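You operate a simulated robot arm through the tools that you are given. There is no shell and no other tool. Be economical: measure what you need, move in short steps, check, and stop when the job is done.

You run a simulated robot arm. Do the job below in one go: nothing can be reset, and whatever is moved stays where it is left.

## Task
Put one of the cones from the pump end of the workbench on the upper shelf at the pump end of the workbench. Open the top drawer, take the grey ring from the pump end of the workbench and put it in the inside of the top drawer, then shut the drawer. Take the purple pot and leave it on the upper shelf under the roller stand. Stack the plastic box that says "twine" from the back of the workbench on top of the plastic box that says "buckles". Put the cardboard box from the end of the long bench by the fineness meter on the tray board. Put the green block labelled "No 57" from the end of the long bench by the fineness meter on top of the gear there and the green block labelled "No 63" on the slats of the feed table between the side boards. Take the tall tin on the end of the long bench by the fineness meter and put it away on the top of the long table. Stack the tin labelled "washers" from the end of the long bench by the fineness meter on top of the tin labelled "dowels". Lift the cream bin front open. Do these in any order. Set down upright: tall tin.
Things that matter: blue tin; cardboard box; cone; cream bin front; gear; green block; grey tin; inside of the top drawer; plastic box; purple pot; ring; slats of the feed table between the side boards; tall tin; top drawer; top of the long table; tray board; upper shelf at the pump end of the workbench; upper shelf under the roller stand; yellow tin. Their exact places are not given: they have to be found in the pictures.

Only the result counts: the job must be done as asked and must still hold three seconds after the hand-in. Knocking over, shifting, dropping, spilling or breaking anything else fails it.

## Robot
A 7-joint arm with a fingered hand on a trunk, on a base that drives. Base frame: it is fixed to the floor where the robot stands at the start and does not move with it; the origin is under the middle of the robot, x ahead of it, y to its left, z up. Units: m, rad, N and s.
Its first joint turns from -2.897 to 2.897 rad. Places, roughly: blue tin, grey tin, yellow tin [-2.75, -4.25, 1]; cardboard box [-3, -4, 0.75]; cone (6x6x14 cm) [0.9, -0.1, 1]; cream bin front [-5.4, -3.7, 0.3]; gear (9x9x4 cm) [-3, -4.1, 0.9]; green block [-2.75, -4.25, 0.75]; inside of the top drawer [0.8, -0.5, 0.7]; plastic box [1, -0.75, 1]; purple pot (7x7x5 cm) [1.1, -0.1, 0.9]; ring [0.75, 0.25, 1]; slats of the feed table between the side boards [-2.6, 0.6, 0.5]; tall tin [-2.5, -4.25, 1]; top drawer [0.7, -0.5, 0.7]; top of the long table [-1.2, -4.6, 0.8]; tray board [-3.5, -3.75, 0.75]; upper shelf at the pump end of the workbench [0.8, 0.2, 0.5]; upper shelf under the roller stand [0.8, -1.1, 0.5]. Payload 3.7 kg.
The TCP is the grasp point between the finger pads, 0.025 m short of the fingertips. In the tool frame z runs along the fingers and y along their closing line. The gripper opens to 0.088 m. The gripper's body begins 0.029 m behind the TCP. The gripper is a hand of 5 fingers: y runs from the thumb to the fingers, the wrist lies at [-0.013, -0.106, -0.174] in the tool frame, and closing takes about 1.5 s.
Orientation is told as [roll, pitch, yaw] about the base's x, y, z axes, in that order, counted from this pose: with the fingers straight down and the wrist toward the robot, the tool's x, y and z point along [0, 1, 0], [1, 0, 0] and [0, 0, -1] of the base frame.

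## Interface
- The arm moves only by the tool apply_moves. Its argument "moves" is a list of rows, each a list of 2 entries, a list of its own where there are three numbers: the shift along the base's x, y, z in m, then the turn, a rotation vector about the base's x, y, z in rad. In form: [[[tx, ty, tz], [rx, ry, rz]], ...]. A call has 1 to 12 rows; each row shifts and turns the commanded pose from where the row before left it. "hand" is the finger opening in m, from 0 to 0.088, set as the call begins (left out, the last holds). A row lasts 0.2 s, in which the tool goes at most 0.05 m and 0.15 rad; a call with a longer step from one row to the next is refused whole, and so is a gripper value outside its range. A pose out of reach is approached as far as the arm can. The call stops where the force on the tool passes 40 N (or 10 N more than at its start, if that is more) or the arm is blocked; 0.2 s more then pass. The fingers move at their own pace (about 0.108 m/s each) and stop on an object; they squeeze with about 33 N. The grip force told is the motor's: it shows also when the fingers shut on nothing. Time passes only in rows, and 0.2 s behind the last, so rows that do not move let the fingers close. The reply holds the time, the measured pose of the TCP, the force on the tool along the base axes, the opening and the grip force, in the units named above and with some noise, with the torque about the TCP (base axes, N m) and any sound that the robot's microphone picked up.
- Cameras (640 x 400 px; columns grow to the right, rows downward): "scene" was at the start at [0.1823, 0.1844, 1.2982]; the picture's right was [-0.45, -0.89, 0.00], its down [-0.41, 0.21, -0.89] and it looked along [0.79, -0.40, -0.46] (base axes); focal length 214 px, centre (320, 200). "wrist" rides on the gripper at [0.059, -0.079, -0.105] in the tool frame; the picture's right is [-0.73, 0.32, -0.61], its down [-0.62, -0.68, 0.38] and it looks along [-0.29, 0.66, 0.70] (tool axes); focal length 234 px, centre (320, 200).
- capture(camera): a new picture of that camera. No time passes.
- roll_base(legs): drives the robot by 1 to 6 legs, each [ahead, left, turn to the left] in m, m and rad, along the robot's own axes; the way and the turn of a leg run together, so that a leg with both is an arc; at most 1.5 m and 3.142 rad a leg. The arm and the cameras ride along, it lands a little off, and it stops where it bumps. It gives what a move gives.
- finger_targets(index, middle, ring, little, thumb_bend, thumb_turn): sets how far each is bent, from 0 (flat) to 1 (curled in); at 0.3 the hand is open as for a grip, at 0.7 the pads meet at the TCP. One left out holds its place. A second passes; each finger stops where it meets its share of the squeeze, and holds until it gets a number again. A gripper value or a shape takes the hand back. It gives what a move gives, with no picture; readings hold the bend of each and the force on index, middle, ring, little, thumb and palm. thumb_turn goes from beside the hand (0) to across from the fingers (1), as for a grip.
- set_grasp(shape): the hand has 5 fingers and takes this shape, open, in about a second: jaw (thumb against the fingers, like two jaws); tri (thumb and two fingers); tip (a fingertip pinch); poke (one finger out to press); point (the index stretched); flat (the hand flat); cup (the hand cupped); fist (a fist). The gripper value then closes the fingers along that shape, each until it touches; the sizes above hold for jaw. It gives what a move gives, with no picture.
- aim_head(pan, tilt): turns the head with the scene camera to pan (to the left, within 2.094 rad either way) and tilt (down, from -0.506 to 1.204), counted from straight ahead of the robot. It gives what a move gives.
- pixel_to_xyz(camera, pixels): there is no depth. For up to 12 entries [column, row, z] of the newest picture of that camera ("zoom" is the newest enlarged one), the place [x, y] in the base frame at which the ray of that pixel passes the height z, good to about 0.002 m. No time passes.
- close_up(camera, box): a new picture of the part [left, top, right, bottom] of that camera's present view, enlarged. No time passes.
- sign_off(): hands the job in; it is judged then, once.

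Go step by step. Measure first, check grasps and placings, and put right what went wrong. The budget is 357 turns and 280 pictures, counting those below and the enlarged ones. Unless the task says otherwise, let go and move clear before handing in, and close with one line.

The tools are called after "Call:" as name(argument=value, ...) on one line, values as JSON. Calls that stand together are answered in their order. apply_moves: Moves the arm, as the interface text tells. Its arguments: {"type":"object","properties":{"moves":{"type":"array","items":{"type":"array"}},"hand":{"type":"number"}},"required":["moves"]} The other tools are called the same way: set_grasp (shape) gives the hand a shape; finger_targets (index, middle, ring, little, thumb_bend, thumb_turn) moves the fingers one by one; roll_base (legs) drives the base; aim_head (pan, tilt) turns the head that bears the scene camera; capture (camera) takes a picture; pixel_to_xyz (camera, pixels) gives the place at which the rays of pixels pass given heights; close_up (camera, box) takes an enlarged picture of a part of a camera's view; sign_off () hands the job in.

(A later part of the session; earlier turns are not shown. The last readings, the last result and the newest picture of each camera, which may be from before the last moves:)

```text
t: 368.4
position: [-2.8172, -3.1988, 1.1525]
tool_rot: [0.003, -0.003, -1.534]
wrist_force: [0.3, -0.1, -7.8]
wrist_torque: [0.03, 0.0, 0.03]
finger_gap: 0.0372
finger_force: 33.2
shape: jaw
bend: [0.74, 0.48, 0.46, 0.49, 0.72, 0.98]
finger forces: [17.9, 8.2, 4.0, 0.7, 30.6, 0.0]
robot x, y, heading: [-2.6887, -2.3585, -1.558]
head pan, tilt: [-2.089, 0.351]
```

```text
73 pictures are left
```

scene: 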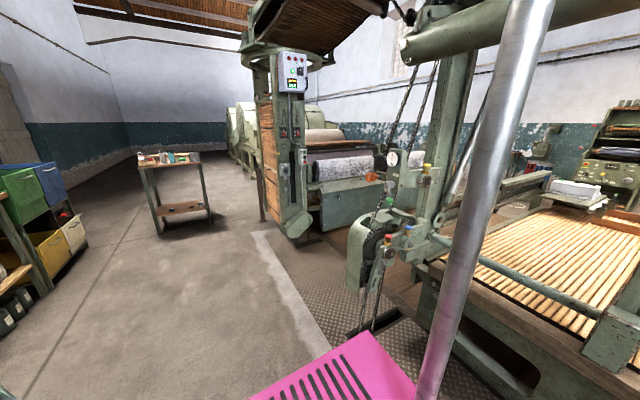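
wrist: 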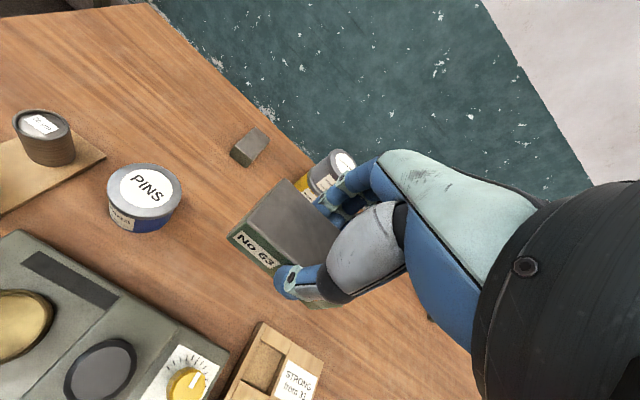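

The slatted feed table is just behind. Measure slat area points in this view (z≈0.5).

Call:
pixel_to_xyz(camera="scene", pixels=[[560, 260, 0.5], [560, 260, 0.65], [480, 265, 0.5], [450, 285, 0.5], [590, 335, 0.5], [600, 330, 0.65], [555, 215, 0.65], [380, 330, 0.0], [330, 300, 0.0]])

Call:
close_up(camera="scene", box=[380, 140, 640, 390])

```text
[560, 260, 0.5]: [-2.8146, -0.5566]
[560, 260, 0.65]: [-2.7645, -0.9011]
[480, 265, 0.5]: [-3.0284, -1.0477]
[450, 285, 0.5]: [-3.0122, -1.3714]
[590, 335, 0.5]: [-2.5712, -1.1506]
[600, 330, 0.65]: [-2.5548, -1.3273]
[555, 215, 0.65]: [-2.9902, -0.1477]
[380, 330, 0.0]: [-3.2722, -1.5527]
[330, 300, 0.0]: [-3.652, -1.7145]
```

```text
1.60 times, centred on (510, 265) of scene
```

zoom: 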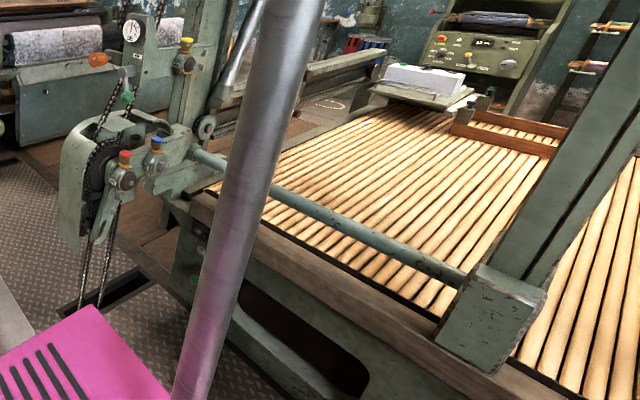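

I'll turn to face +y at a safe distance and look at the feed table properly.

Call:
roll_base(legs=[[0.25, 0.2, 0], [0, 0, 3.12]])

Call:
aim_head(pan=-0.1, tilt=0.25)

Call:
capture(camera="scene")

```text
t: 377.8
position: [-2.3453, -1.7729, 1.1513]
tool_rot: [0.001, -0.002, 1.591]
wrist_force: [0.4, 0.4, -7.6]
wrist_torque: [-0.02, -0.01, -0.01]
finger_gap: 0.0365
finger_force: 32.6
shape: jaw
bend: [0.74, 0.48, 0.47, 0.49, 0.72, 0.98]
finger forces: [17.2, 7.8, 3.9, 0.6, 29.2, 0.1]
robot x, y, heading: [-2.4899, -2.6124, 1.577]
head pan, tilt: [-2.089, 0.351]
```

```text
t: 379.8
position: [-2.3461, -1.7725, 1.151]
tool_rot: [0.001, -0.002, 1.592]
wrist_force: [-0.6, 0.3, -6.5]
wrist_torque: [-0.01, -0.01, -0.03]
finger_gap: 0.0362
finger_force: 32.8
shape: jaw
bend: [0.74, 0.48, 0.47, 0.49, 0.72, 0.98]
finger forces: [17.4, 7.8, 3.9, 0.7, 29.2, 0.1]
robot x, y, heading: [-2.4852, -2.6107, 1.572]
head pan, tilt: [-0.099, 0.25]
```

```text
71 pictures are left
```

scene: 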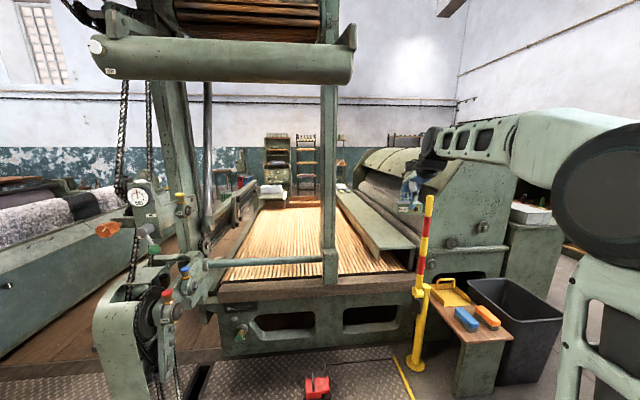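

Call:
close_up(camera="scene", box=[180, 170, 460, 400])

Call:
pixel_to_xyz(camera="scene", pixels=[[315, 395, 0.0], [305, 372, 0.0], [390, 270, 0.6], [390, 270, 0.55], [225, 280, 0.6], [290, 275, 0.6], [290, 275, 0.55], [300, 345, 0.0], [410, 390, 0.0], [220, 295, 0.6]])

```text
1.74 times, centred on (320, 285) of scene
```

zoom: 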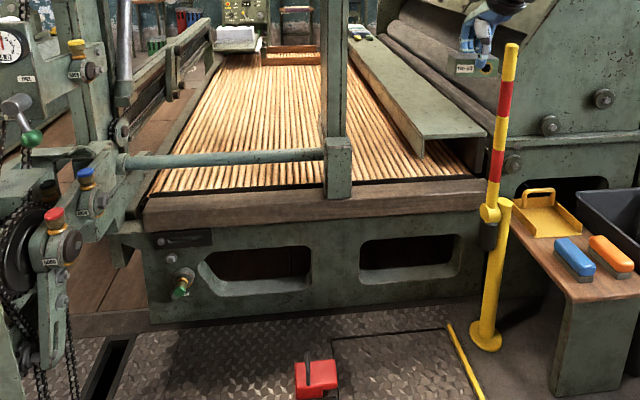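

```text
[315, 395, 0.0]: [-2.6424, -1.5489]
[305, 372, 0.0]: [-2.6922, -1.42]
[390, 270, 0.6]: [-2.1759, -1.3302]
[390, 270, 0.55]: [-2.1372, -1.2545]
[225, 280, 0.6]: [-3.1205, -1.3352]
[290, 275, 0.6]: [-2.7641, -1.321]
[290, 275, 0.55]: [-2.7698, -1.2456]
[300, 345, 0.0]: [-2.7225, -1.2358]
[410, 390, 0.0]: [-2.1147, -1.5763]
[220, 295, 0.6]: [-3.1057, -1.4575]
```

Slats start at y≈-1.2 (z≈0.55) behind the front beam; a pipe crosses left of the post at x≈-2.47. I'll go left 0.3 and forward 0.47 and inspect with the wrist camera from above.

Call:
roll_base(legs=[[0, 0.28, 0], [0.45, 0, 0]])

Call:
capture(camera="wrist")

Call:
aim_head(pan=-0.3, tilt=0.6)

Call:
capture(camera="scene")

```text
t: 384.1
position: [-2.6111, -1.3728, 1.1525]
tool_rot: [0.004, 0.0, 1.561]
wrist_force: [0.6, 1.0, -6.9]
wrist_torque: [-0.04, 0.01, 0.04]
finger_gap: 0.036
finger_force: 32.8
shape: jaw
bend: [0.74, 0.48, 0.48, 0.49, 0.73, 0.97]
finger forces: [18.2, 8.0, 4.3, 0.5, 30.3, 0.0]
robot x, y, heading: [-2.7813, -2.2054, 1.542]
head pan, tilt: [-0.099, 0.25]
```

```text
69 pictures are left
```

wrist: 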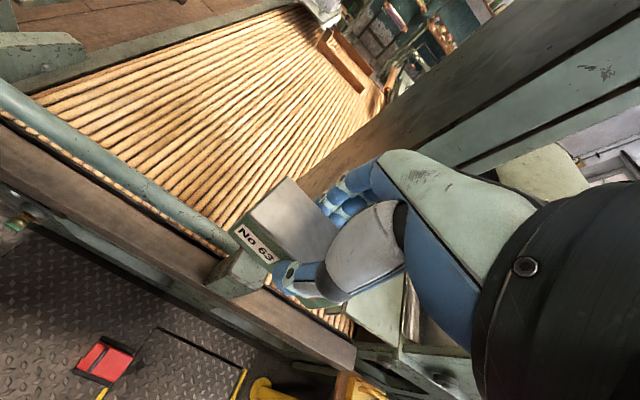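

```text
t: 384.9
position: [-2.612, -1.3733, 1.1508]
tool_rot: [0.003, 0.001, 1.562]
wrist_force: [-0.5, -0.7, -7.2]
wrist_torque: [-0.03, -0.05, 0.03]
finger_gap: 0.036
finger_force: 33.0
shape: jaw
bend: [0.74, 0.48, 0.48, 0.49, 0.73, 0.97]
finger forces: [18.1, 7.9, 4.2, 0.4, 30.5, 0.0]
robot x, y, heading: [-2.778, -2.2028, 1.543]
head pan, tilt: [-0.3, 0.6]
```

```text
68 pictures are left
```

scene: 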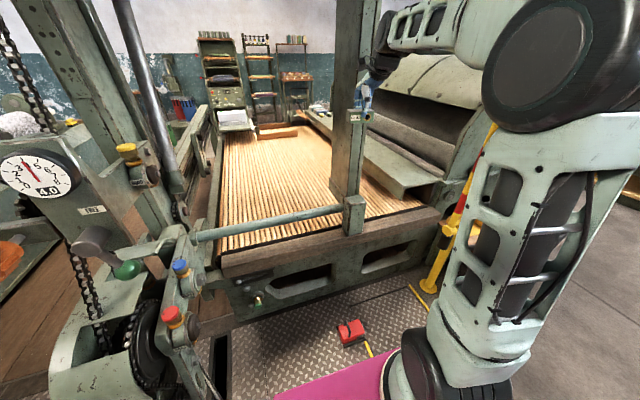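

Call:
pixel_to_xyz(camera="wrist", pixels=[[235, 285, 0.6], [240, 262, 0.7], [310, 180, 1.0], [120, 165, 0.65], [180, 130, 0.55], [200, 235, 0.55], [100, 200, 0.6]])

Call:
pixel_to_xyz(camera="scene", pixels=[[353, 232, 0.57], [353, 205, 0.7], [270, 222, 0.65], [270, 222, 0.7], [270, 240, 0.57], [230, 265, 0.57], [440, 215, 0.57]])

```text
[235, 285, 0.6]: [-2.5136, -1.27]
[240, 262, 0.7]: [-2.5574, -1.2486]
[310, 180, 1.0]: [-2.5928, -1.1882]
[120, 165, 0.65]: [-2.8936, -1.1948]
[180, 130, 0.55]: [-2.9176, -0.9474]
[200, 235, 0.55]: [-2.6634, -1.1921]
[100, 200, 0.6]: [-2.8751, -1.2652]
```

```text
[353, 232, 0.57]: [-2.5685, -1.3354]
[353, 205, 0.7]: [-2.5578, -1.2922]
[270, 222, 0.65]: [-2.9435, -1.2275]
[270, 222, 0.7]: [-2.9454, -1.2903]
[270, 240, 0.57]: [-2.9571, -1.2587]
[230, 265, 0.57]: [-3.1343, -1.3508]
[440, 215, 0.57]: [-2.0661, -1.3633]
```

The post stands at (-2.54,-1.27), pipe at y≈-1.21, z≈0.65. Move the hand left of the post, then drive 0.1 forward and extend over the slats.

Call:
apply_moves(moves=[[[-0.045, 0, 0], [0, 0, 0]], [[-0.045, 0, 0], [0, 0, 0]], [[-0.045, 0, 0], [0, 0, 0]], [[-0.03, 0, 0], [0, 0, 0]]])

Call:
roll_base(legs=[[0.1, 0, 0.029]])

Call:
apply_moves(moves=[[[0, 0.045, -0.01], [0, 0, 0]], [[0, 0.045, -0.02], [0, 0, 0]], [[0, 0.045, -0.02], [0, 0, 0]], [[0, 0.045, -0.02], [0, 0, 0]], [[0, 0.045, -0.02], [0, 0, 0]], [[0, 0.02, -0.04], [0, 0, 0]], [[0, 0, 0], [0, 0, 0]]])

Call:
capture(camera="wrist")

Call:
capture(camera="scene")

```text
t: 385.9
position: [-2.7734, -1.371, 1.1539]
tool_rot: [0.004, 0.0, 1.562]
wrist_force: [0.3, 1.1, -7.4]
wrist_torque: [-0.03, -0.05, 0.06]
finger_gap: 0.0364
finger_force: 32.8
shape: jaw
bend: [0.74, 0.48, 0.48, 0.49, 0.73, 0.97]
finger forces: [18.2, 7.7, 4.3, 0.3, 30.2, 0.0]
robot x, y, heading: [-2.7766, -2.2078, 1.541]
head pan, tilt: [-0.3, 0.6]
```

```text
t: 387.1
position: [-2.7248, -1.3575, 1.1512]
tool_rot: [0.0, 0.001, 1.496]
wrist_force: [-0.8, -0.4, -7.4]
wrist_torque: [-0.03, -0.04, 0.01]
finger_gap: 0.0363
finger_force: 33.1
shape: jaw
bend: [0.74, 0.48, 0.48, 0.49, 0.73, 0.97]
finger forces: [18.1, 7.9, 4.2, 0.2, 30.2, 0.0]
robot x, y, heading: [-2.7839, -2.1886, 1.47]
head pan, tilt: [-0.3, 0.6]
stopped in leg 1: the robot was blocked; the commanded pose is now the measured one
```

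```text
t: 388.7
position: [-2.7247, -1.1138, 1.0267]
tool_rot: [0.001, 0.001, 1.494]
wrist_force: [-0.2, 0.6, -6.8]
wrist_torque: [0.0, -0.02, -0.02]
finger_gap: 0.0361
finger_force: 33.0
shape: jaw
bend: [0.74, 0.49, 0.48, 0.49, 0.73, 0.97]
finger forces: [18.1, 8.0, 4.1, 0.3, 30.3, 0.0]
robot x, y, heading: [-2.7864, -2.1911, 1.478]
head pan, tilt: [-0.3, 0.6]
```

```text
67 pictures are left
```

wrist: 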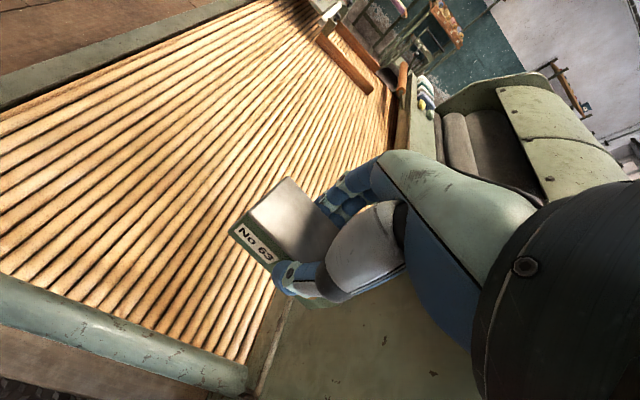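

```text
66 pictures are left
```

scene: 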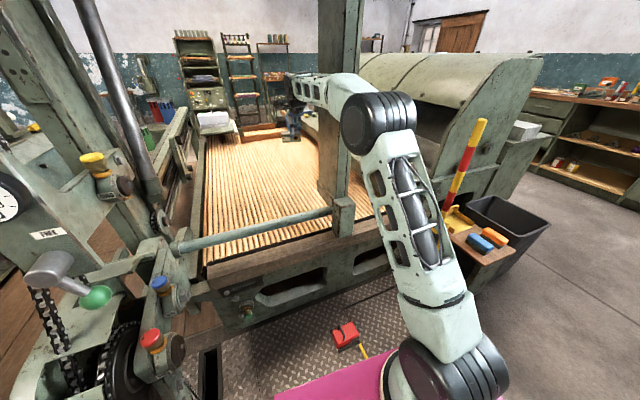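

Blocked at the front by something static, but the hand is already over the slats and left of the post. Extend slightly and lower.

Call:
apply_moves(moves=[[[0, 0.02, -0.04], [0, 0, 0]], [[0, 0.02, -0.04], [0, 0, 0]], [[0, 0.01, -0.045], [0, 0, 0]], [[0, 0, -0.045], [0, 0, 0]], [[0, 0, -0.045], [0, 0, 0]], [[0, 0, -0.045], [0, 0, 0]], [[0, 0, 0], [0, 0, 0]]])

Call:
capture(camera="wrist")

Call:
close_up(camera="scene", box=[180, 80, 400, 280])

```text
t: 390.3
position: [-2.7287, -1.0639, 0.7655]
tool_rot: [0.002, -0.002, 1.494]
wrist_force: [0.1, 0.4, -7.5]
wrist_torque: [-0.05, -0.03, -0.03]
finger_gap: 0.0361
finger_force: 32.7
shape: jaw
bend: [0.74, 0.49, 0.48, 0.49, 0.73, 0.97]
finger forces: [17.9, 7.8, 4.0, 0.2, 29.9, 0.0]
robot x, y, heading: [-2.781, -2.1914, 1.474]
head pan, tilt: [-0.3, 0.6]
```

```text
65 pictures are left
```

wrist: 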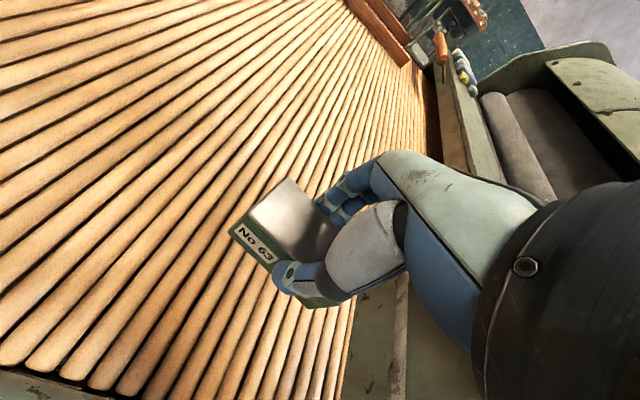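

```text
2.00 times, centred on (290, 180) of scene
```

zoom: 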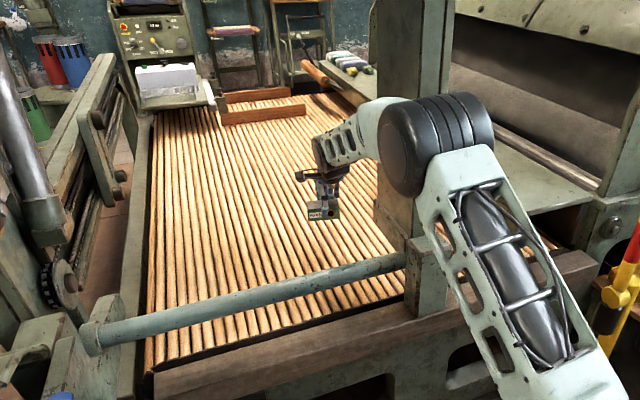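

Two brown boards sit on the slats near the far end; I must check whether they are the "side boards" at the hinted place (-2.6, 0.6).

Call:
pixel_to_xyz(camera="zoom", pixels=[[222, 122, 0.56], [305, 115, 0.56], [225, 100, 0.56], [290, 95, 0.56], [150, 115, 0.56], [330, 95, 0.56], [150, 360, 0.56], [390, 290, 0.56]])

Call:
close_up(camera="scene", box=[230, 90, 370, 180])

```text
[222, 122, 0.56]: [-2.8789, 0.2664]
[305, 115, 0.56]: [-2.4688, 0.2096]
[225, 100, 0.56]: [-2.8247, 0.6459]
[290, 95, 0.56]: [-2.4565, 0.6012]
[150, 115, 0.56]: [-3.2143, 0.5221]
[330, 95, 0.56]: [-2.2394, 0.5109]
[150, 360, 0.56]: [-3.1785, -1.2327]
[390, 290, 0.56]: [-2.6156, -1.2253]
```

```text
4.44 times, centred on (300, 135) of scene
```

zoom: 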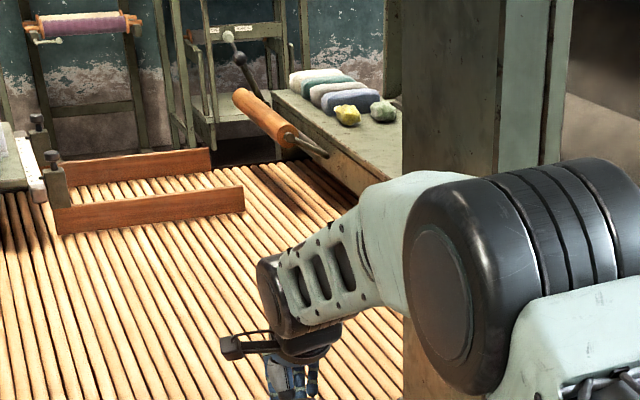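

The task's target is between those two brown boards (x -2.88…-2.46, y 0.25…0.62), only reachable from the far side. Withdraw here carefully: up, back, then drive round.

Call:
apply_moves(moves=[[[0, 0, 0.045], [0, 0, 0]], [[0, 0, 0.045], [0, 0, 0]], [[0, 0, 0.045], [0, 0, 0]], [[0, -0.01, 0.045], [0, 0, 0]], [[0, -0.02, 0.045], [0, 0, 0]], [[0, -0.03, 0.04], [0, 0, 0]], [[0, -0.03, 0.04], [0, 0, 0]], [[0, -0.04, 0.03], [0, 0, 0]], [[0, -0.045, 0.02], [0, 0, 0]], [[0, -0.045, 0.01], [0, 0, 0]], [[-0.01, -0.045, 0], [0, 0, 0]]])

Call:
roll_base(legs=[[-0.5, 0, 0]])

Call:
aim_head(pan=0.0, tilt=0.15)

Call:
capture(camera="scene")

```text
t: 392.7
position: [-2.7325, -1.3285, 1.1263]
tool_rot: [0.002, 0.002, 1.494]
wrist_force: [-0.3, 0.3, -9.0]
wrist_torque: [-0.01, -0.05, 0.0]
finger_gap: 0.0358
finger_force: 32.8
shape: jaw
bend: [0.74, 0.49, 0.48, 0.49, 0.73, 0.97]
finger forces: [17.5, 8.2, 4.3, 0.1, 29.7, 0.1]
robot x, y, heading: [-2.7842, -2.1881, 1.476]
head pan, tilt: [-0.3, 0.6]
```

```text
t: 395.6
position: [-2.7784, -1.8231, 1.129]
tool_rot: [0.001, 0.0, 1.491]
wrist_force: [0.2, -0.6, -7.7]
wrist_torque: [-0.01, -0.02, 0.01]
finger_gap: 0.036
finger_force: 33.4
shape: jaw
bend: [0.74, 0.49, 0.48, 0.49, 0.73, 0.97]
finger forces: [17.4, 8.1, 4.1, 0.2, 29.9, 0.0]
robot x, y, heading: [-2.8318, -2.6872, 1.473]
head pan, tilt: [-0.3, 0.6]
```

```text
t: 396.5
position: [-2.7775, -1.8228, 1.1272]
tool_rot: [0.002, 0.002, 1.493]
wrist_force: [-0.4, -0.4, -7.7]
wrist_torque: [0.0, 0.0, 0.0]
finger_gap: 0.036
finger_force: 33.5
shape: jaw
bend: [0.74, 0.49, 0.48, 0.49, 0.73, 0.97]
finger forces: [17.5, 8.1, 4.2, 0.3, 29.9, 0.0]
robot x, y, heading: [-2.831, -2.6862, 1.468]
head pan, tilt: [0.0, 0.15]
```

```text
62 pictures are left
```

scene: 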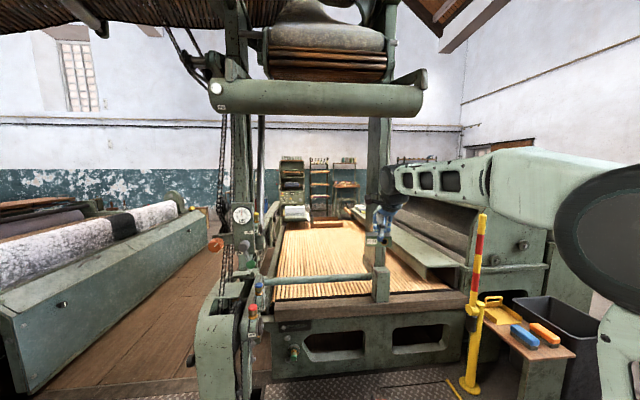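

There is a wooden-floored alley left of the feed table. Measure its width.

Call:
pixel_to_xyz(camera="scene", pixels=[[60, 380, 0.0], [130, 320, 0.0], [195, 235, 0.0], [196, 392, 0.0], [190, 365, 0.0], [225, 270, 0.0], [120, 392, 0.0], [185, 215, 0.0]])

Call:
close_up(camera="scene", box=[0, 130, 400, 400])

```text
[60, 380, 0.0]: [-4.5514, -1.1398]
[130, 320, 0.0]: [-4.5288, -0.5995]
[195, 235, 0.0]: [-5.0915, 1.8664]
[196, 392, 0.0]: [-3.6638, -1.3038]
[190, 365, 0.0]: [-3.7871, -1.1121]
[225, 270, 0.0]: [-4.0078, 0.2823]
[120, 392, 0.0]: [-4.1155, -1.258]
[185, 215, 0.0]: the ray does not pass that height
```

```text
1.48 times, centred on (200, 265) of scene
```

zoom: 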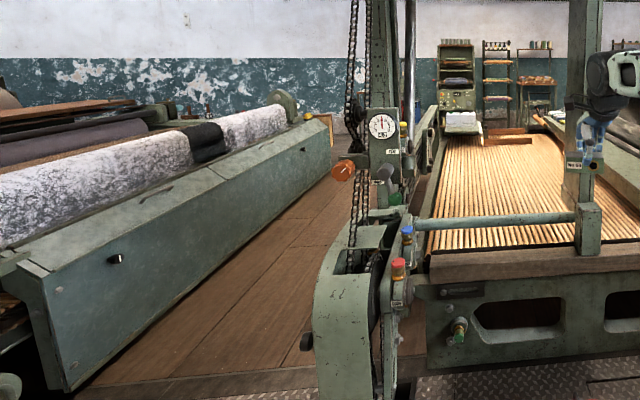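

The alley floor looks like a raised step, so I'll go round the other way, via the workbench aisle to the north side.

Call:
roll_base(legs=[[0, 0, 0.1], [0, -1.35, 0], [0, -1.25, 0], [1.4, 0, 0]])

Call:
aim_head(pan=0.1, tilt=0.35)

Call:
capture(camera="scene")

```text
t: 416.1
position: [-0.2662, -0.4277, 1.1288]
tool_rot: [0.003, 0.0, 1.571]
wrist_force: [0.4, 0.4, -7.7]
wrist_torque: [-0.01, -0.02, -0.03]
finger_gap: 0.0361
finger_force: 33.0
shape: jaw
bend: [0.74, 0.49, 0.48, 0.49, 0.73, 0.97]
finger forces: [17.4, 8.1, 4.2, 0.2, 29.8, 0.0]
robot x, y, heading: [-0.2495, -1.2925, 1.554]
head pan, tilt: [0.0, 0.15]
```

```text
t: 416.8
position: [-0.2648, -0.4281, 1.1278]
tool_rot: [0.001, 0.002, 1.571]
wrist_force: [-0.1, -0.4, -6.4]
wrist_torque: [0.01, 0.0, 0.0]
finger_gap: 0.0361
finger_force: 33.2
shape: jaw
bend: [0.74, 0.49, 0.48, 0.49, 0.73, 0.97]
finger forces: [17.5, 8.1, 4.3, 0.2, 29.8, 0.0]
robot x, y, heading: [-0.2484, -1.2935, 1.551]
head pan, tilt: [0.099, 0.351]
```

```text
60 pictures are left
```

scene: 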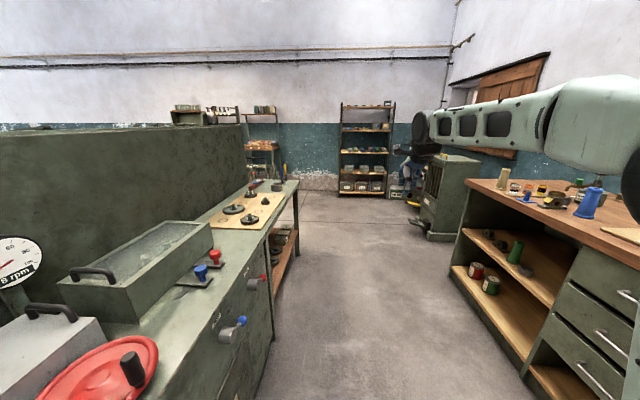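

Aisle to the north is open. Drive on to y≈1.9 and look west.

Call:
roll_base(legs=[[1.5, 0, 0.02], [1.5, 0, 0], [0.2, 0, 0]])

Call:
aim_head(pan=1.5, tilt=0.35)

Call:
capture(camera="scene")

```text
t: 431.8
position: [-0.2315, 2.6089, 1.1235]
tool_rot: [0.001, 0.024, 1.589]
wrist_force: [1.0, -15.6, -11.0]
wrist_torque: [0.35, -0.02, -0.14]
finger_gap: 0.0339
finger_force: 33.1
shape: jaw
bend: [0.74, 0.52, 0.52, 0.49, 0.73, 0.93]
finger forces: [18.7, 25.0, 2.8, 0.1, 30.5, 0.0]
robot x, y, heading: [-0.2003, 1.7524, 1.57]
head pan, tilt: [0.099, 0.351]
stopped in leg 3: the force on the tool passed its limit (the readings are from after the stop); the commanded pose is now the measured one
```

```text
t: 433.3
position: [-0.2296, 2.6087, 1.124]
tool_rot: [0.0, 0.022, 1.59]
wrist_force: [0.4, -29.5, -30.2]
wrist_torque: [0.11, 0.16, -0.24]
finger_gap: 0.0333
finger_force: 33.1
shape: jaw
bend: [0.74, 0.54, 0.52, 0.49, 0.73, 0.93]
finger forces: [17.0, 48.8, 1.9, 0.0, 32.6, 0.0]
robot x, y, heading: [-0.2005, 1.7516, 1.568]
head pan, tilt: [1.499, 0.351]
```

```text
59 pictures are left
```

scene: 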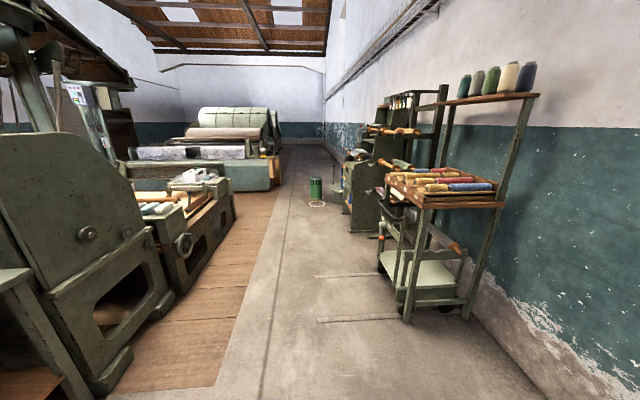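

The hand touched the rack ahead. Back off at once and check it.

Call:
roll_base(legs=[[-0.2, 0, 0]])

Call:
aim_head(pan=-0.1, tilt=0.25)

Call:
capture(camera="scene")

Call:
capture(camera="wrist")

```text
t: 435.0
position: [-0.228, 2.4042, 1.1246]
tool_rot: [0.002, 0.018, 1.587]
wrist_force: [-0.3, 0.4, -6.8]
wrist_torque: [-0.03, -0.09, 0.0]
finger_gap: 0.0346
finger_force: 33.1
shape: jaw
bend: [0.74, 0.51, 0.51, 0.49, 0.73, 0.94]
finger forces: [19.0, 7.3, 4.3, 0.0, 30.3, 0.0]
robot x, y, heading: [-0.1998, 1.5459, 1.563]
head pan, tilt: [1.499, 0.351]
```

```text
t: 436.6
position: [-0.2293, 2.4043, 1.1248]
tool_rot: [0.001, 0.019, 1.585]
wrist_force: [0.1, -0.6, -7.5]
wrist_torque: [0.0, -0.05, -0.03]
finger_gap: 0.0345
finger_force: 33.0
shape: jaw
bend: [0.74, 0.51, 0.51, 0.49, 0.73, 0.94]
finger forces: [19.0, 7.3, 4.3, 0.0, 30.4, 0.0]
robot x, y, heading: [-0.1983, 1.5511, 1.56]
head pan, tilt: [-0.099, 0.25]
```

```text
58 pictures are left
```

scene: 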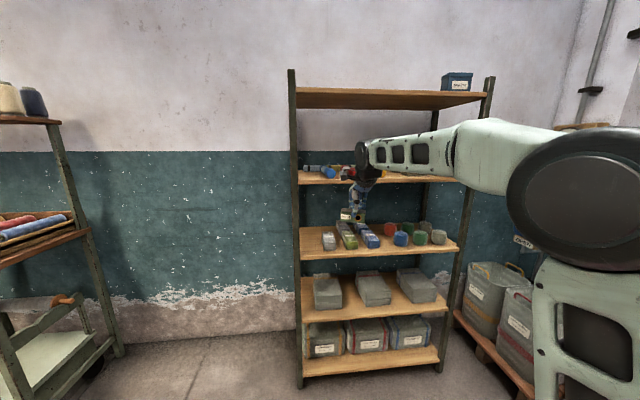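

```text
57 pictures are left
```

wrist: 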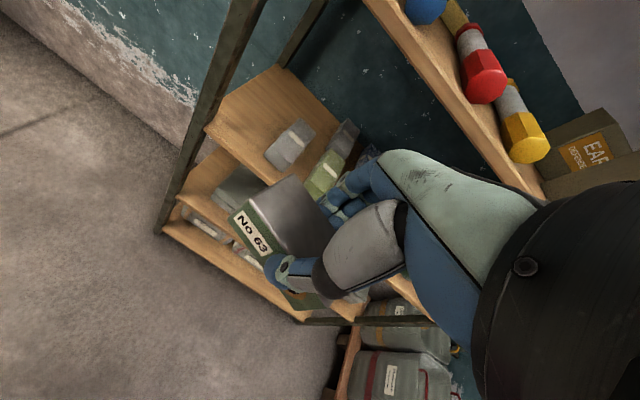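

Only the shelf edge region was touched. I'll retract the arm to turn safely to the west, then measure the corridor.

Call:
apply_moves(moves=[[[0, -0.045, 0.01], [0, 0, 0]], [[0, -0.045, 0.01], [0, 0, 0]], [[0, -0.045, 0.01], [0, 0, 0]], [[0, -0.045, 0.01], [0, 0, 0]], [[0, -0.045, 0.01], [0, 0, 0]]])

Call:
roll_base(legs=[[0, 0, 1.57]])

Call:
aim_head(pan=0.0, tilt=0.4)

Call:
capture(camera="scene")

```text
t: 437.8
position: [-0.2293, 2.1793, 1.1768]
tool_rot: [0.002, 0.019, 1.587]
wrist_force: [0.1, 1.9, -9.2]
wrist_torque: [-0.05, -0.08, 0.03]
finger_gap: 0.0349
finger_force: 33.0
shape: jaw
bend: [0.74, 0.5, 0.51, 0.49, 0.73, 0.94]
finger forces: [19.0, 7.6, 4.3, 0.1, 30.4, 0.0]
robot x, y, heading: [-0.2051, 1.5475, 1.569]
head pan, tilt: [-0.099, 0.25]
```

```text
t: 442.0
position: [-0.832, 1.537, 1.1769]
tool_rot: [0.002, 0.018, 3.127]
wrist_force: [0.1, -0.6, -7.3]
wrist_torque: [0.09, -0.04, 0.0]
finger_gap: 0.0347
finger_force: 33.6
shape: jaw
bend: [0.74, 0.5, 0.51, 0.49, 0.73, 0.94]
finger forces: [18.1, 7.4, 4.2, 0.0, 29.5, 0.0]
robot x, y, heading: [-0.2018, 1.5452, 3.102]
head pan, tilt: [-0.099, 0.25]
```

```text
t: 442.7
position: [-0.8327, 1.5364, 1.1765]
tool_rot: [0.0, 0.019, 3.129]
wrist_force: [-0.2, -0.6, -7.2]
wrist_torque: [0.07, 0.0, 0.01]
finger_gap: 0.0346
finger_force: 32.6
shape: jaw
bend: [0.74, 0.5, 0.51, 0.49, 0.73, 0.94]
finger forces: [18.0, 7.4, 4.3, 0.1, 29.6, 0.0]
robot x, y, heading: [-0.2015, 1.5444, 3.112]
head pan, tilt: [0.0, 0.4]
```

```text
56 pictures are left
```

scene: 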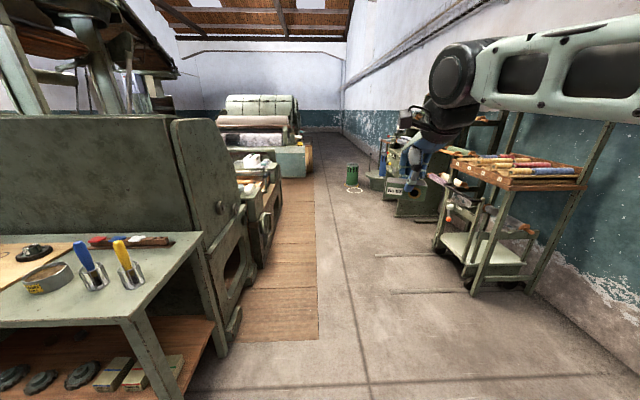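

Call:
pixel_to_xyz(camera="scene", pixels=[[320, 340, 0.0], [316, 220, 0.0], [230, 355, 0.0], [262, 270, 0.0], [282, 215, 0.0], [436, 245, 0.0], [472, 295, 0.0], [352, 192, 0.0], [395, 217, 0.0], [258, 160, 0.55]])

Call:
close_up(camera="scene", box=[180, 90, 360, 290])

```text
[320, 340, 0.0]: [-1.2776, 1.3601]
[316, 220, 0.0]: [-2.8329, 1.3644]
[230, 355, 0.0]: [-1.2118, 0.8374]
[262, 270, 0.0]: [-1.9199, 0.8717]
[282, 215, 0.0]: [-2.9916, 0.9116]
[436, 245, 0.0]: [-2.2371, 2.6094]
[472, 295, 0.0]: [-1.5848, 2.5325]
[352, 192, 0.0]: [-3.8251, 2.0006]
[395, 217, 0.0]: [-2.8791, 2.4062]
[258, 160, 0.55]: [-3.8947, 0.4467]
```

```text
2.00 times, centred on (270, 190) of scene
```

zoom: 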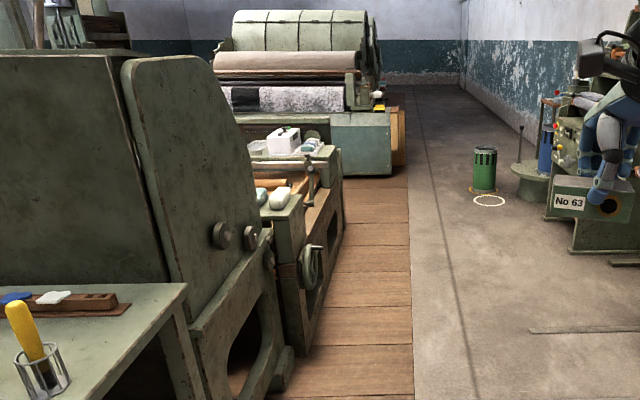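

Corridor is clear (wood strip y 0.88–1.36, racks from y≈2.4). Drive west along y≈1.75 to x≈-2.5, then turn south.

Call:
roll_base(legs=[[1.2, -0.2, 0.03], [1.1, 0, 0], [0, 0, 1.57]])

Call:
aim_head(pan=-0.1, tilt=0.6)

Call:
capture(camera="scene")

```text
t: 457.7
position: [-2.3492, 1.0174, 1.1767]
tool_rot: [0.002, 0.019, -1.427]
wrist_force: [-0.1, 0.2, -7.5]
wrist_torque: [0.01, 0.08, 0.03]
finger_gap: 0.0341
finger_force: 32.4
shape: jaw
bend: [0.74, 0.5, 0.51, 0.49, 0.73, 0.94]
finger forces: [17.8, 7.5, 4.1, 0.0, 29.1, 0.1]
robot x, y, heading: [-2.462, 1.6416, -1.449]
head pan, tilt: [0.0, 0.4]
```

```text
t: 458.5
position: [-2.3501, 1.0181, 1.177]
tool_rot: [0.001, 0.019, -1.428]
wrist_force: [0.2, 0.6, -7.3]
wrist_torque: [0.03, 0.07, 0.0]
finger_gap: 0.0346
finger_force: 33.4
shape: jaw
bend: [0.74, 0.5, 0.51, 0.49, 0.73, 0.94]
finger forces: [17.8, 7.5, 4.0, 0.1, 29.2, 0.1]
robot x, y, heading: [-2.4638, 1.6373, -1.448]
head pan, tilt: [-0.099, 0.6]
```

```text
54 pictures are left
```

scene: 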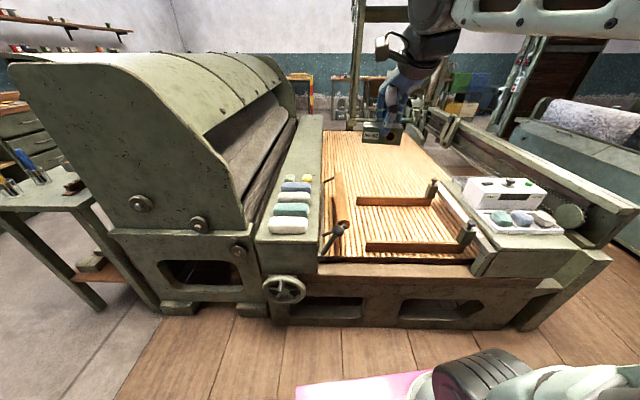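

The two side boards are now right in front: (395,202) and (420,247). Measure.

Call:
pixel_to_xyz(camera="scene", pixels=[[365, 251, 0.56], [470, 252, 0.56], [358, 206, 0.56], [430, 205, 0.56], [410, 227, 0.56], [410, 227, 0.6], [330, 262, 0.56], [480, 275, 0.6], [410, 262, 0.56]])

Call:
close_up(camera="scene", box=[310, 130, 510, 290])

```text
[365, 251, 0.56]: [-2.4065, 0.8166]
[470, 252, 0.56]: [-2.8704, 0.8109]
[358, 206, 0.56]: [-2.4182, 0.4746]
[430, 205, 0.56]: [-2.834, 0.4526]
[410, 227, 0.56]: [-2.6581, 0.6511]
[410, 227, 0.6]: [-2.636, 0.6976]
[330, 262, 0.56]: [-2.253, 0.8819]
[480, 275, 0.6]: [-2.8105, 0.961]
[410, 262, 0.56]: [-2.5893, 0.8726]
```

```text
2.50 times, centred on (410, 210) of scene
```

zoom: 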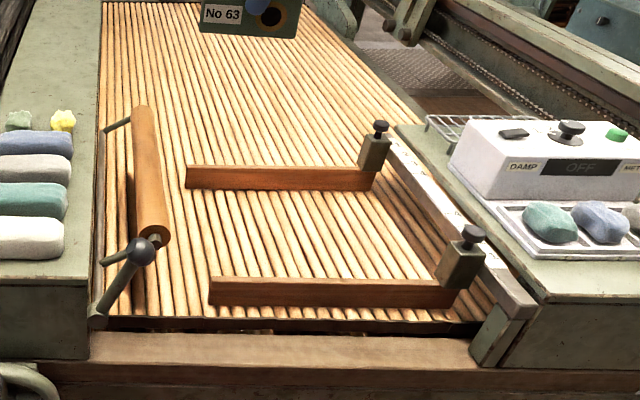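

Target between boards: (-2.63, 0.64). Straighten, drive 0.1 forward, and bring the arm over it.

Call:
roll_base(legs=[[0.08, 0, -0.12]])

Call:
apply_moves(moves=[[[-0.03, -0.035, -0.01], [0, 0, 0]], [[-0.03, -0.035, -0.01], [0, 0, 0]], [[-0.03, -0.035, -0.01], [0, 0, 0]], [[-0.03, -0.035, -0.01], [0, 0, 0]], [[-0.03, -0.035, -0.01], [0, 0, 0]], [[-0.03, -0.035, -0.01], [0, 0, 0]], [[0, 0, 0], [0, 0, 0]]])

Call:
capture(camera="wrist")

```text
t: 459.5
position: [-2.4199, 0.9284, 1.1774]
tool_rot: [0.001, 0.02, -1.546]
wrist_force: [-0.2, -0.5, -7.5]
wrist_torque: [0.02, 0.08, 0.01]
finger_gap: 0.0345
finger_force: 33.1
shape: jaw
bend: [0.74, 0.5, 0.51, 0.49, 0.73, 0.94]
finger forces: [17.8, 7.5, 4.2, 0.1, 29.3, 0.0]
robot x, y, heading: [-2.4575, 1.5623, -1.567]
head pan, tilt: [-0.099, 0.6]
```

```text
t: 461.1
position: [-2.5979, 0.7145, 1.1164]
tool_rot: [0.001, 0.019, -1.547]
wrist_force: [0.0, 0.4, -7.5]
wrist_torque: [0.05, 0.05, 0.02]
finger_gap: 0.0346
finger_force: 33.1
shape: jaw
bend: [0.74, 0.5, 0.51, 0.49, 0.73, 0.94]
finger forces: [18.3, 7.5, 4.4, 0.1, 29.9, 0.1]
robot x, y, heading: [-2.4543, 1.5613, -1.567]
head pan, tilt: [-0.099, 0.6]
```

```text
52 pictures are left
```

wrist: 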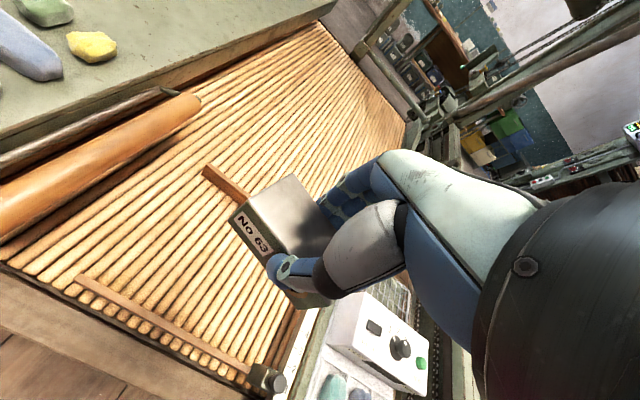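

Shift 0.06 toward the far board and lower between the boards.

Call:
apply_moves(moves=[[[-0.01, -0.02, -0.04], [0, 0, 0]], [[-0.01, -0.02, -0.04], [0, 0, 0]], [[0, -0.02, -0.04], [0, 0, 0]], [[0, 0, -0.045], [0, 0, 0]], [[0, 0, -0.045], [0, 0, 0]], [[0, 0, -0.045], [0, 0, 0]], [[0, 0, -0.045], [0, 0, 0]], [[0, 0, -0.045], [0, 0, 0]], [[0, 0, -0.045], [0, 0, 0]], [[0, 0, -0.045], [0, 0, 0]], [[0, 0, 0], [0, 0, 0]]])

Call:
capture(camera="wrist")

Call:
close_up(camera="scene", box=[290, 110, 530, 290])

```text
t: 463.5
position: [-2.6236, 0.6621, 0.6794]
tool_rot: [0.002, 0.02, -1.548]
wrist_force: [0.0, 0.5, -8.0]
wrist_torque: [0.02, 0.06, -0.03]
finger_gap: 0.0351
finger_force: 32.7
shape: jaw
bend: [0.74, 0.5, 0.51, 0.49, 0.74, 0.94]
finger forces: [17.8, 7.4, 4.4, 0.0, 29.4, 0.0]
robot x, y, heading: [-2.4539, 1.5633, -1.564]
head pan, tilt: [-0.099, 0.6]
```

```text
51 pictures are left
```

wrist: 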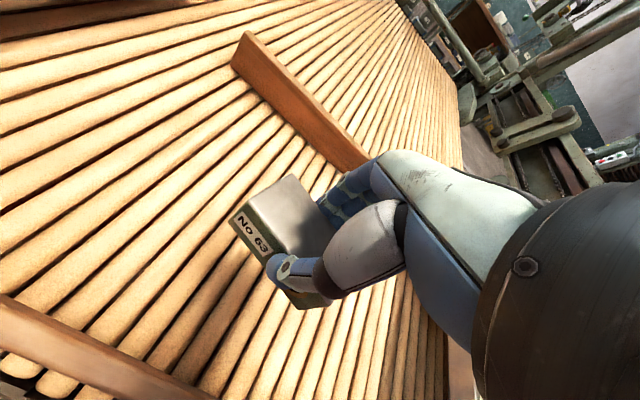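

```text
2.22 times, centred on (410, 200) of scene
```

zoom: 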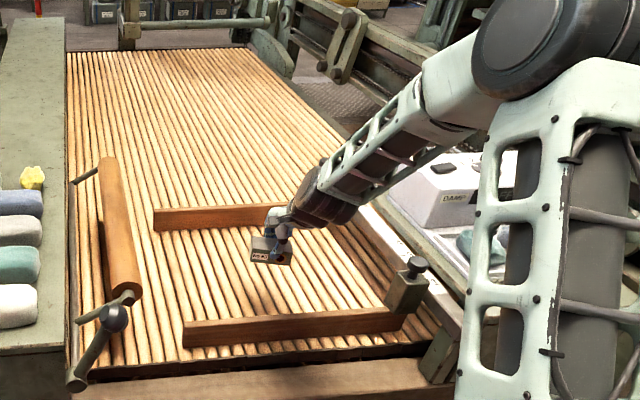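

Centred between the boards. Lower to contact.

Call:
apply_moves(moves=[[[0, 0, -0.015], [0, 0, 0]], [[0, 0, -0.015], [0, 0, 0]], [[0, 0, -0.01], [0, 0, 0]], [[0, 0, 0], [0, 0, 0]]])

Call:
apply_moves(moves=[[[0, 0, -0.007], [0, 0, 0]], [[0, 0, -0.006], [0, 0, 0]], [[0, 0, 0], [0, 0, 0]]])

Call:
apply_moves(moves=[[[0, 0, -0.006], [0, 0, 0]], [[0, 0, -0.006], [0, 0, 0]], [[0, 0, 0], [0, 0, 0]]])

```text
t: 464.5
position: [-2.6204, 0.6606, 0.6415]
tool_rot: [0.001, 0.019, -1.548]
wrist_force: [0.2, 0.7, -7.5]
wrist_torque: [-0.01, 0.04, 0.02]
finger_gap: 0.0349
finger_force: 32.4
shape: jaw
bend: [0.74, 0.5, 0.51, 0.49, 0.74, 0.94]
finger forces: [17.8, 7.4, 4.4, 0.1, 29.3, 0.0]
robot x, y, heading: [-2.4554, 1.5628, -1.572]
head pan, tilt: [-0.099, 0.6]
```

```text
t: 465.3
position: [-2.6208, 0.6589, 0.6275]
tool_rot: [0.004, 0.019, -1.545]
wrist_force: [0.1, 0.3, -6.4]
wrist_torque: [0.01, 0.04, -0.01]
finger_gap: 0.0348
finger_force: 33.4
shape: jaw
bend: [0.74, 0.5, 0.51, 0.49, 0.74, 0.94]
finger forces: [17.8, 7.3, 4.3, 0.1, 29.3, 0.1]
robot x, y, heading: [-2.4594, 1.5593, -1.568]
head pan, tilt: [-0.099, 0.6]
```

```text
t: 466.1
position: [-2.6198, 0.6604, 0.6161]
tool_rot: [0.002, 0.02, -1.548]
wrist_force: [0.1, 0.2, -7.7]
wrist_torque: [0.02, 0.05, 0.02]
finger_gap: 0.0346
finger_force: 33.1
shape: jaw
bend: [0.74, 0.5, 0.51, 0.49, 0.74, 0.94]
finger forces: [17.8, 7.4, 4.2, 0.0, 29.3, 0.0]
robot x, y, heading: [-2.4593, 1.5592, -1.571]
head pan, tilt: [-0.099, 0.6]
```

Call:
apply_moves(moves=[[[0, 0, -0.006], [0, 0, 0]], [[0, 0, -0.005], [0, 0, 0]], [[0, 0, 0], [0, 0, 0]]])

Call:
apply_moves(moves=[[[0, 0, -0.005], [0, 0, 0]], [[0, 0, -0.005], [0, 0, 0]], [[0, 0, 0], [0, 0, 0]]])

Call:
apply_moves(moves=[[[0, 0, -0.005], [0, 0, 0]], [[0, 0, -0.005], [0, 0, 0]], [[0, 0, 0], [0, 0, 0]]])

```text
t: 466.9
position: [-2.6203, 0.6589, 0.6034]
tool_rot: [0.002, 0.02, -1.546]
wrist_force: [-0.5, -0.4, -7.5]
wrist_torque: [0.01, 0.06, 0.03]
finger_gap: 0.0347
finger_force: 33.4
shape: jaw
bend: [0.74, 0.5, 0.51, 0.49, 0.74, 0.94]
finger forces: [17.8, 7.3, 4.3, 0.1, 29.3, 0.1]
robot x, y, heading: [-2.4582, 1.5594, -1.562]
head pan, tilt: [-0.099, 0.6]
```

```text
t: 467.7
position: [-2.6208, 0.6594, 0.5957]
tool_rot: [0.001, 0.02, -1.547]
wrist_force: [-0.5, 0.6, -8.6]
wrist_torque: [0.0, 0.06, 0.02]
finger_gap: 0.0346
finger_force: 32.8
shape: jaw
bend: [0.74, 0.5, 0.51, 0.49, 0.74, 0.94]
finger forces: [17.8, 7.4, 4.3, 0.0, 29.3, 0.1]
robot x, y, heading: [-2.4536, 1.5635, -1.567]
head pan, tilt: [-0.099, 0.6]
```

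```text
t: 468.5
position: [-2.6201, 0.6596, 0.5852]
tool_rot: [0.002, 0.019, -1.549]
wrist_force: [-0.2, -0.6, -6.8]
wrist_torque: [-0.01, 0.03, 0.01]
finger_gap: 0.0348
finger_force: 33.2
shape: jaw
bend: [0.74, 0.5, 0.51, 0.49, 0.74, 0.94]
finger forces: [17.8, 7.4, 4.2, 0.1, 29.3, 0.0]
robot x, y, heading: [-2.4559, 1.5603, -1.574]
head pan, tilt: [-0.099, 0.6]
```

Call:
apply_moves(moves=[[[0, 0, -0.006], [0, 0, 0]], [[0, 0, -0.006], [0, 0, 0]], [[0, 0, -0.006], [0, 0, 0]], [[0, 0, -0.006], [0, 0, 0]], [[0, 0, 0], [0, 0, 0]]])

Call:
capture(camera="wrist")

```text
t: 469.7
position: [-2.6198, 0.6586, 0.5609]
tool_rot: [0.002, 0.019, -1.548]
wrist_force: [0.3, 0.4, -7.2]
wrist_torque: [0.02, 0.05, -0.01]
finger_gap: 0.0347
finger_force: 33.1
shape: jaw
bend: [0.74, 0.5, 0.51, 0.49, 0.74, 0.94]
finger forces: [17.8, 7.4, 4.3, 0.0, 29.2, 0.0]
robot x, y, heading: [-2.4575, 1.561, -1.566]
head pan, tilt: [-0.099, 0.6]
```

```text
49 pictures are left
```

wrist: 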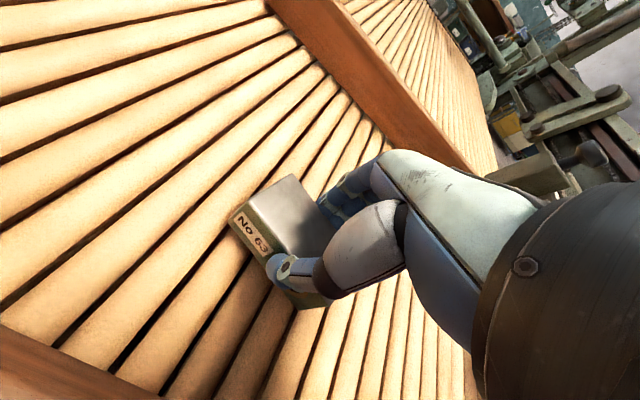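

Call:
apply_moves(moves=[[[0, 0, -0.006], [0, 0, 0]], [[0, 0, -0.005], [0, 0, 0]], [[0, 0, -0.005], [0, 0, 0]], [[0, 0, 0], [0, 0, 0]]])

Call:
apply_moves(moves=[[[0, 0, -0.004], [0, 0, 0]], [[0, 0, -0.004], [0, 0, 0]], [[0, 0, 0], [0, 0, 0]]])

Call:
apply_moves(moves=[[[0, 0, -0.004], [0, 0, 0]], [[0, 0, -0.004], [0, 0, 0]], [[0, 0, 0], [0, 0, 0]]])

```text
t: 470.7
position: [-2.6184, 0.6593, 0.5463]
tool_rot: [0.001, 0.016, -1.546]
wrist_force: [0.7, 2.8, 5.2]
wrist_torque: [-0.14, 0.01, 0.02]
finger_gap: 0.0345
finger_force: 32.5
shape: jaw
bend: [0.74, 0.5, 0.51, 0.49, 0.73, 0.94]
finger forces: [16.8, 8.2, 4.0, 0.0, 32.1, 0.0]
robot x, y, heading: [-2.4539, 1.5583, -1.574]
head pan, tilt: [-0.099, 0.6]
```

```text
t: 471.4
position: [-2.6211, 0.656, 0.5425]
tool_rot: [-0.001, 0.012, -1.545]
wrist_force: [1.3, 13.4, 25.6]
wrist_torque: [0.37, -0.21, 0.03]
finger_gap: 0.0378
finger_force: 33.3
shape: jaw
bend: [0.75, 0.51, 0.52, 0.49, 0.73, 0.94]
finger forces: [16.6, 6.0, 1.5, 0.0, 37.1, 0.0]
robot x, y, heading: [-2.4543, 1.5614, -1.566]
head pan, tilt: [-0.099, 0.6]
stopped in row 3: the force on the tool passed its limit (the readings are from after the stop); the commanded pose is now the measured one
```

```text
t: 471.7
position: [-2.6187, 0.655, 0.5436]
tool_rot: [-0.003, 0.006, -1.546]
wrist_force: [0.3, 15.0, 26.7]
wrist_torque: [0.5, -0.23, 0.06]
finger_gap: 0.0378
finger_force: 32.9
shape: jaw
bend: [0.75, 0.51, 0.53, 0.49, 0.73, 0.94]
finger forces: [16.3, 5.4, 1.0, 0.1, 37.6, 0.0]
robot x, y, heading: [-2.4523, 1.5633, -1.564]
head pan, tilt: [-0.099, 0.6]
stopped in row 1: the force on the tool passed its limit (the readings are from after the stop); the commanded pose is now the measured one
```

On the slats. Ease, open, lift.

Call:
apply_moves(moves=[[[0, 0, 0.003], [0, 0, 0]], [[0, 0, 0], [0, 0, 0]], [[0, 0, 0], [0, 0, 0]], [[0, 0, 0], [0, 0, 0]], [[0, 0, 0], [0, 0, 0]], [[0, 0, 0], [0, 0, 0]]], hand=0.08)

Call:
apply_moves(moves=[[[0, 0, 0.02], [0, 0, 0]], [[0, 0, 0.04], [0, 0, 0]], [[0, 0, 0.045], [0, 0, 0]], [[0, 0, 0.045], [0, 0, 0]], [[0, 0, 0.045], [0, 0, 0]], [[0, 0, 0.045], [0, 0, 0]], [[0, 0, 0.045], [0, 0, 0]], [[0, 0, 0.045], [0, 0, 0]], [[0, 0, 0.045], [0, 0, 0]], [[0, 0, 0.045], [0, 0, 0]], [[0, 0, 0.045], [0, 0, 0]], [[0, 0, 0.045], [0, 0, 0]]])

Call:
close_up(camera="scene", box=[290, 110, 530, 290])

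```text
t: 473.1
position: [-2.6189, 0.6549, 0.5432]
tool_rot: [0.001, 0.009, -1.547]
wrist_force: [-0.2, -0.7, 0.6]
wrist_torque: [-0.03, 0.02, 0.0]
finger_gap: 0.0799
finger_force: 0.0
shape: jaw
bend: [0.31, 0.32, 0.3, 0.31, 0.32, 0.98]
finger forces: [0.0, 0.1, 0.0, 0.0, 0.0, 0.0]
robot x, y, heading: [-2.4559, 1.5628, -1.564]
head pan, tilt: [-0.099, 0.6]
```

```text
t: 475.7
position: [-2.6226, 0.6553, 1.0534]
tool_rot: [0.0, 0.009, -1.546]
wrist_force: [0.4, 0.0, -0.6]
wrist_torque: [-0.02, -0.04, 0.01]
finger_gap: 0.08
finger_force: 0.1
shape: jaw
bend: [0.31, 0.32, 0.3, 0.31, 0.32, 0.98]
finger forces: [0.0, 0.0, 0.1, 0.1, 0.0, 0.0]
robot x, y, heading: [-2.4534, 1.5598, -1.573]
head pan, tilt: [-0.099, 0.6]
```

```text
2.22 times, centred on (410, 200) of scene
```

zoom: 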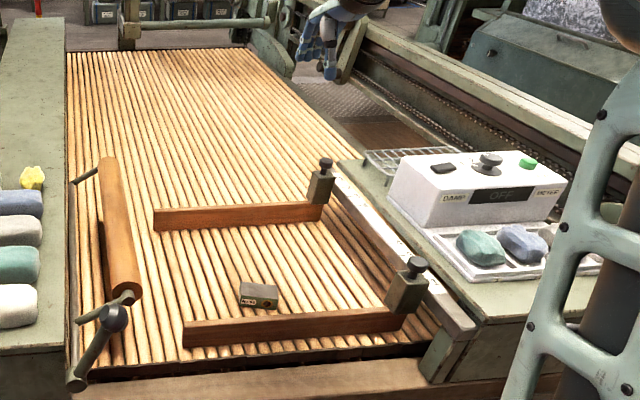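

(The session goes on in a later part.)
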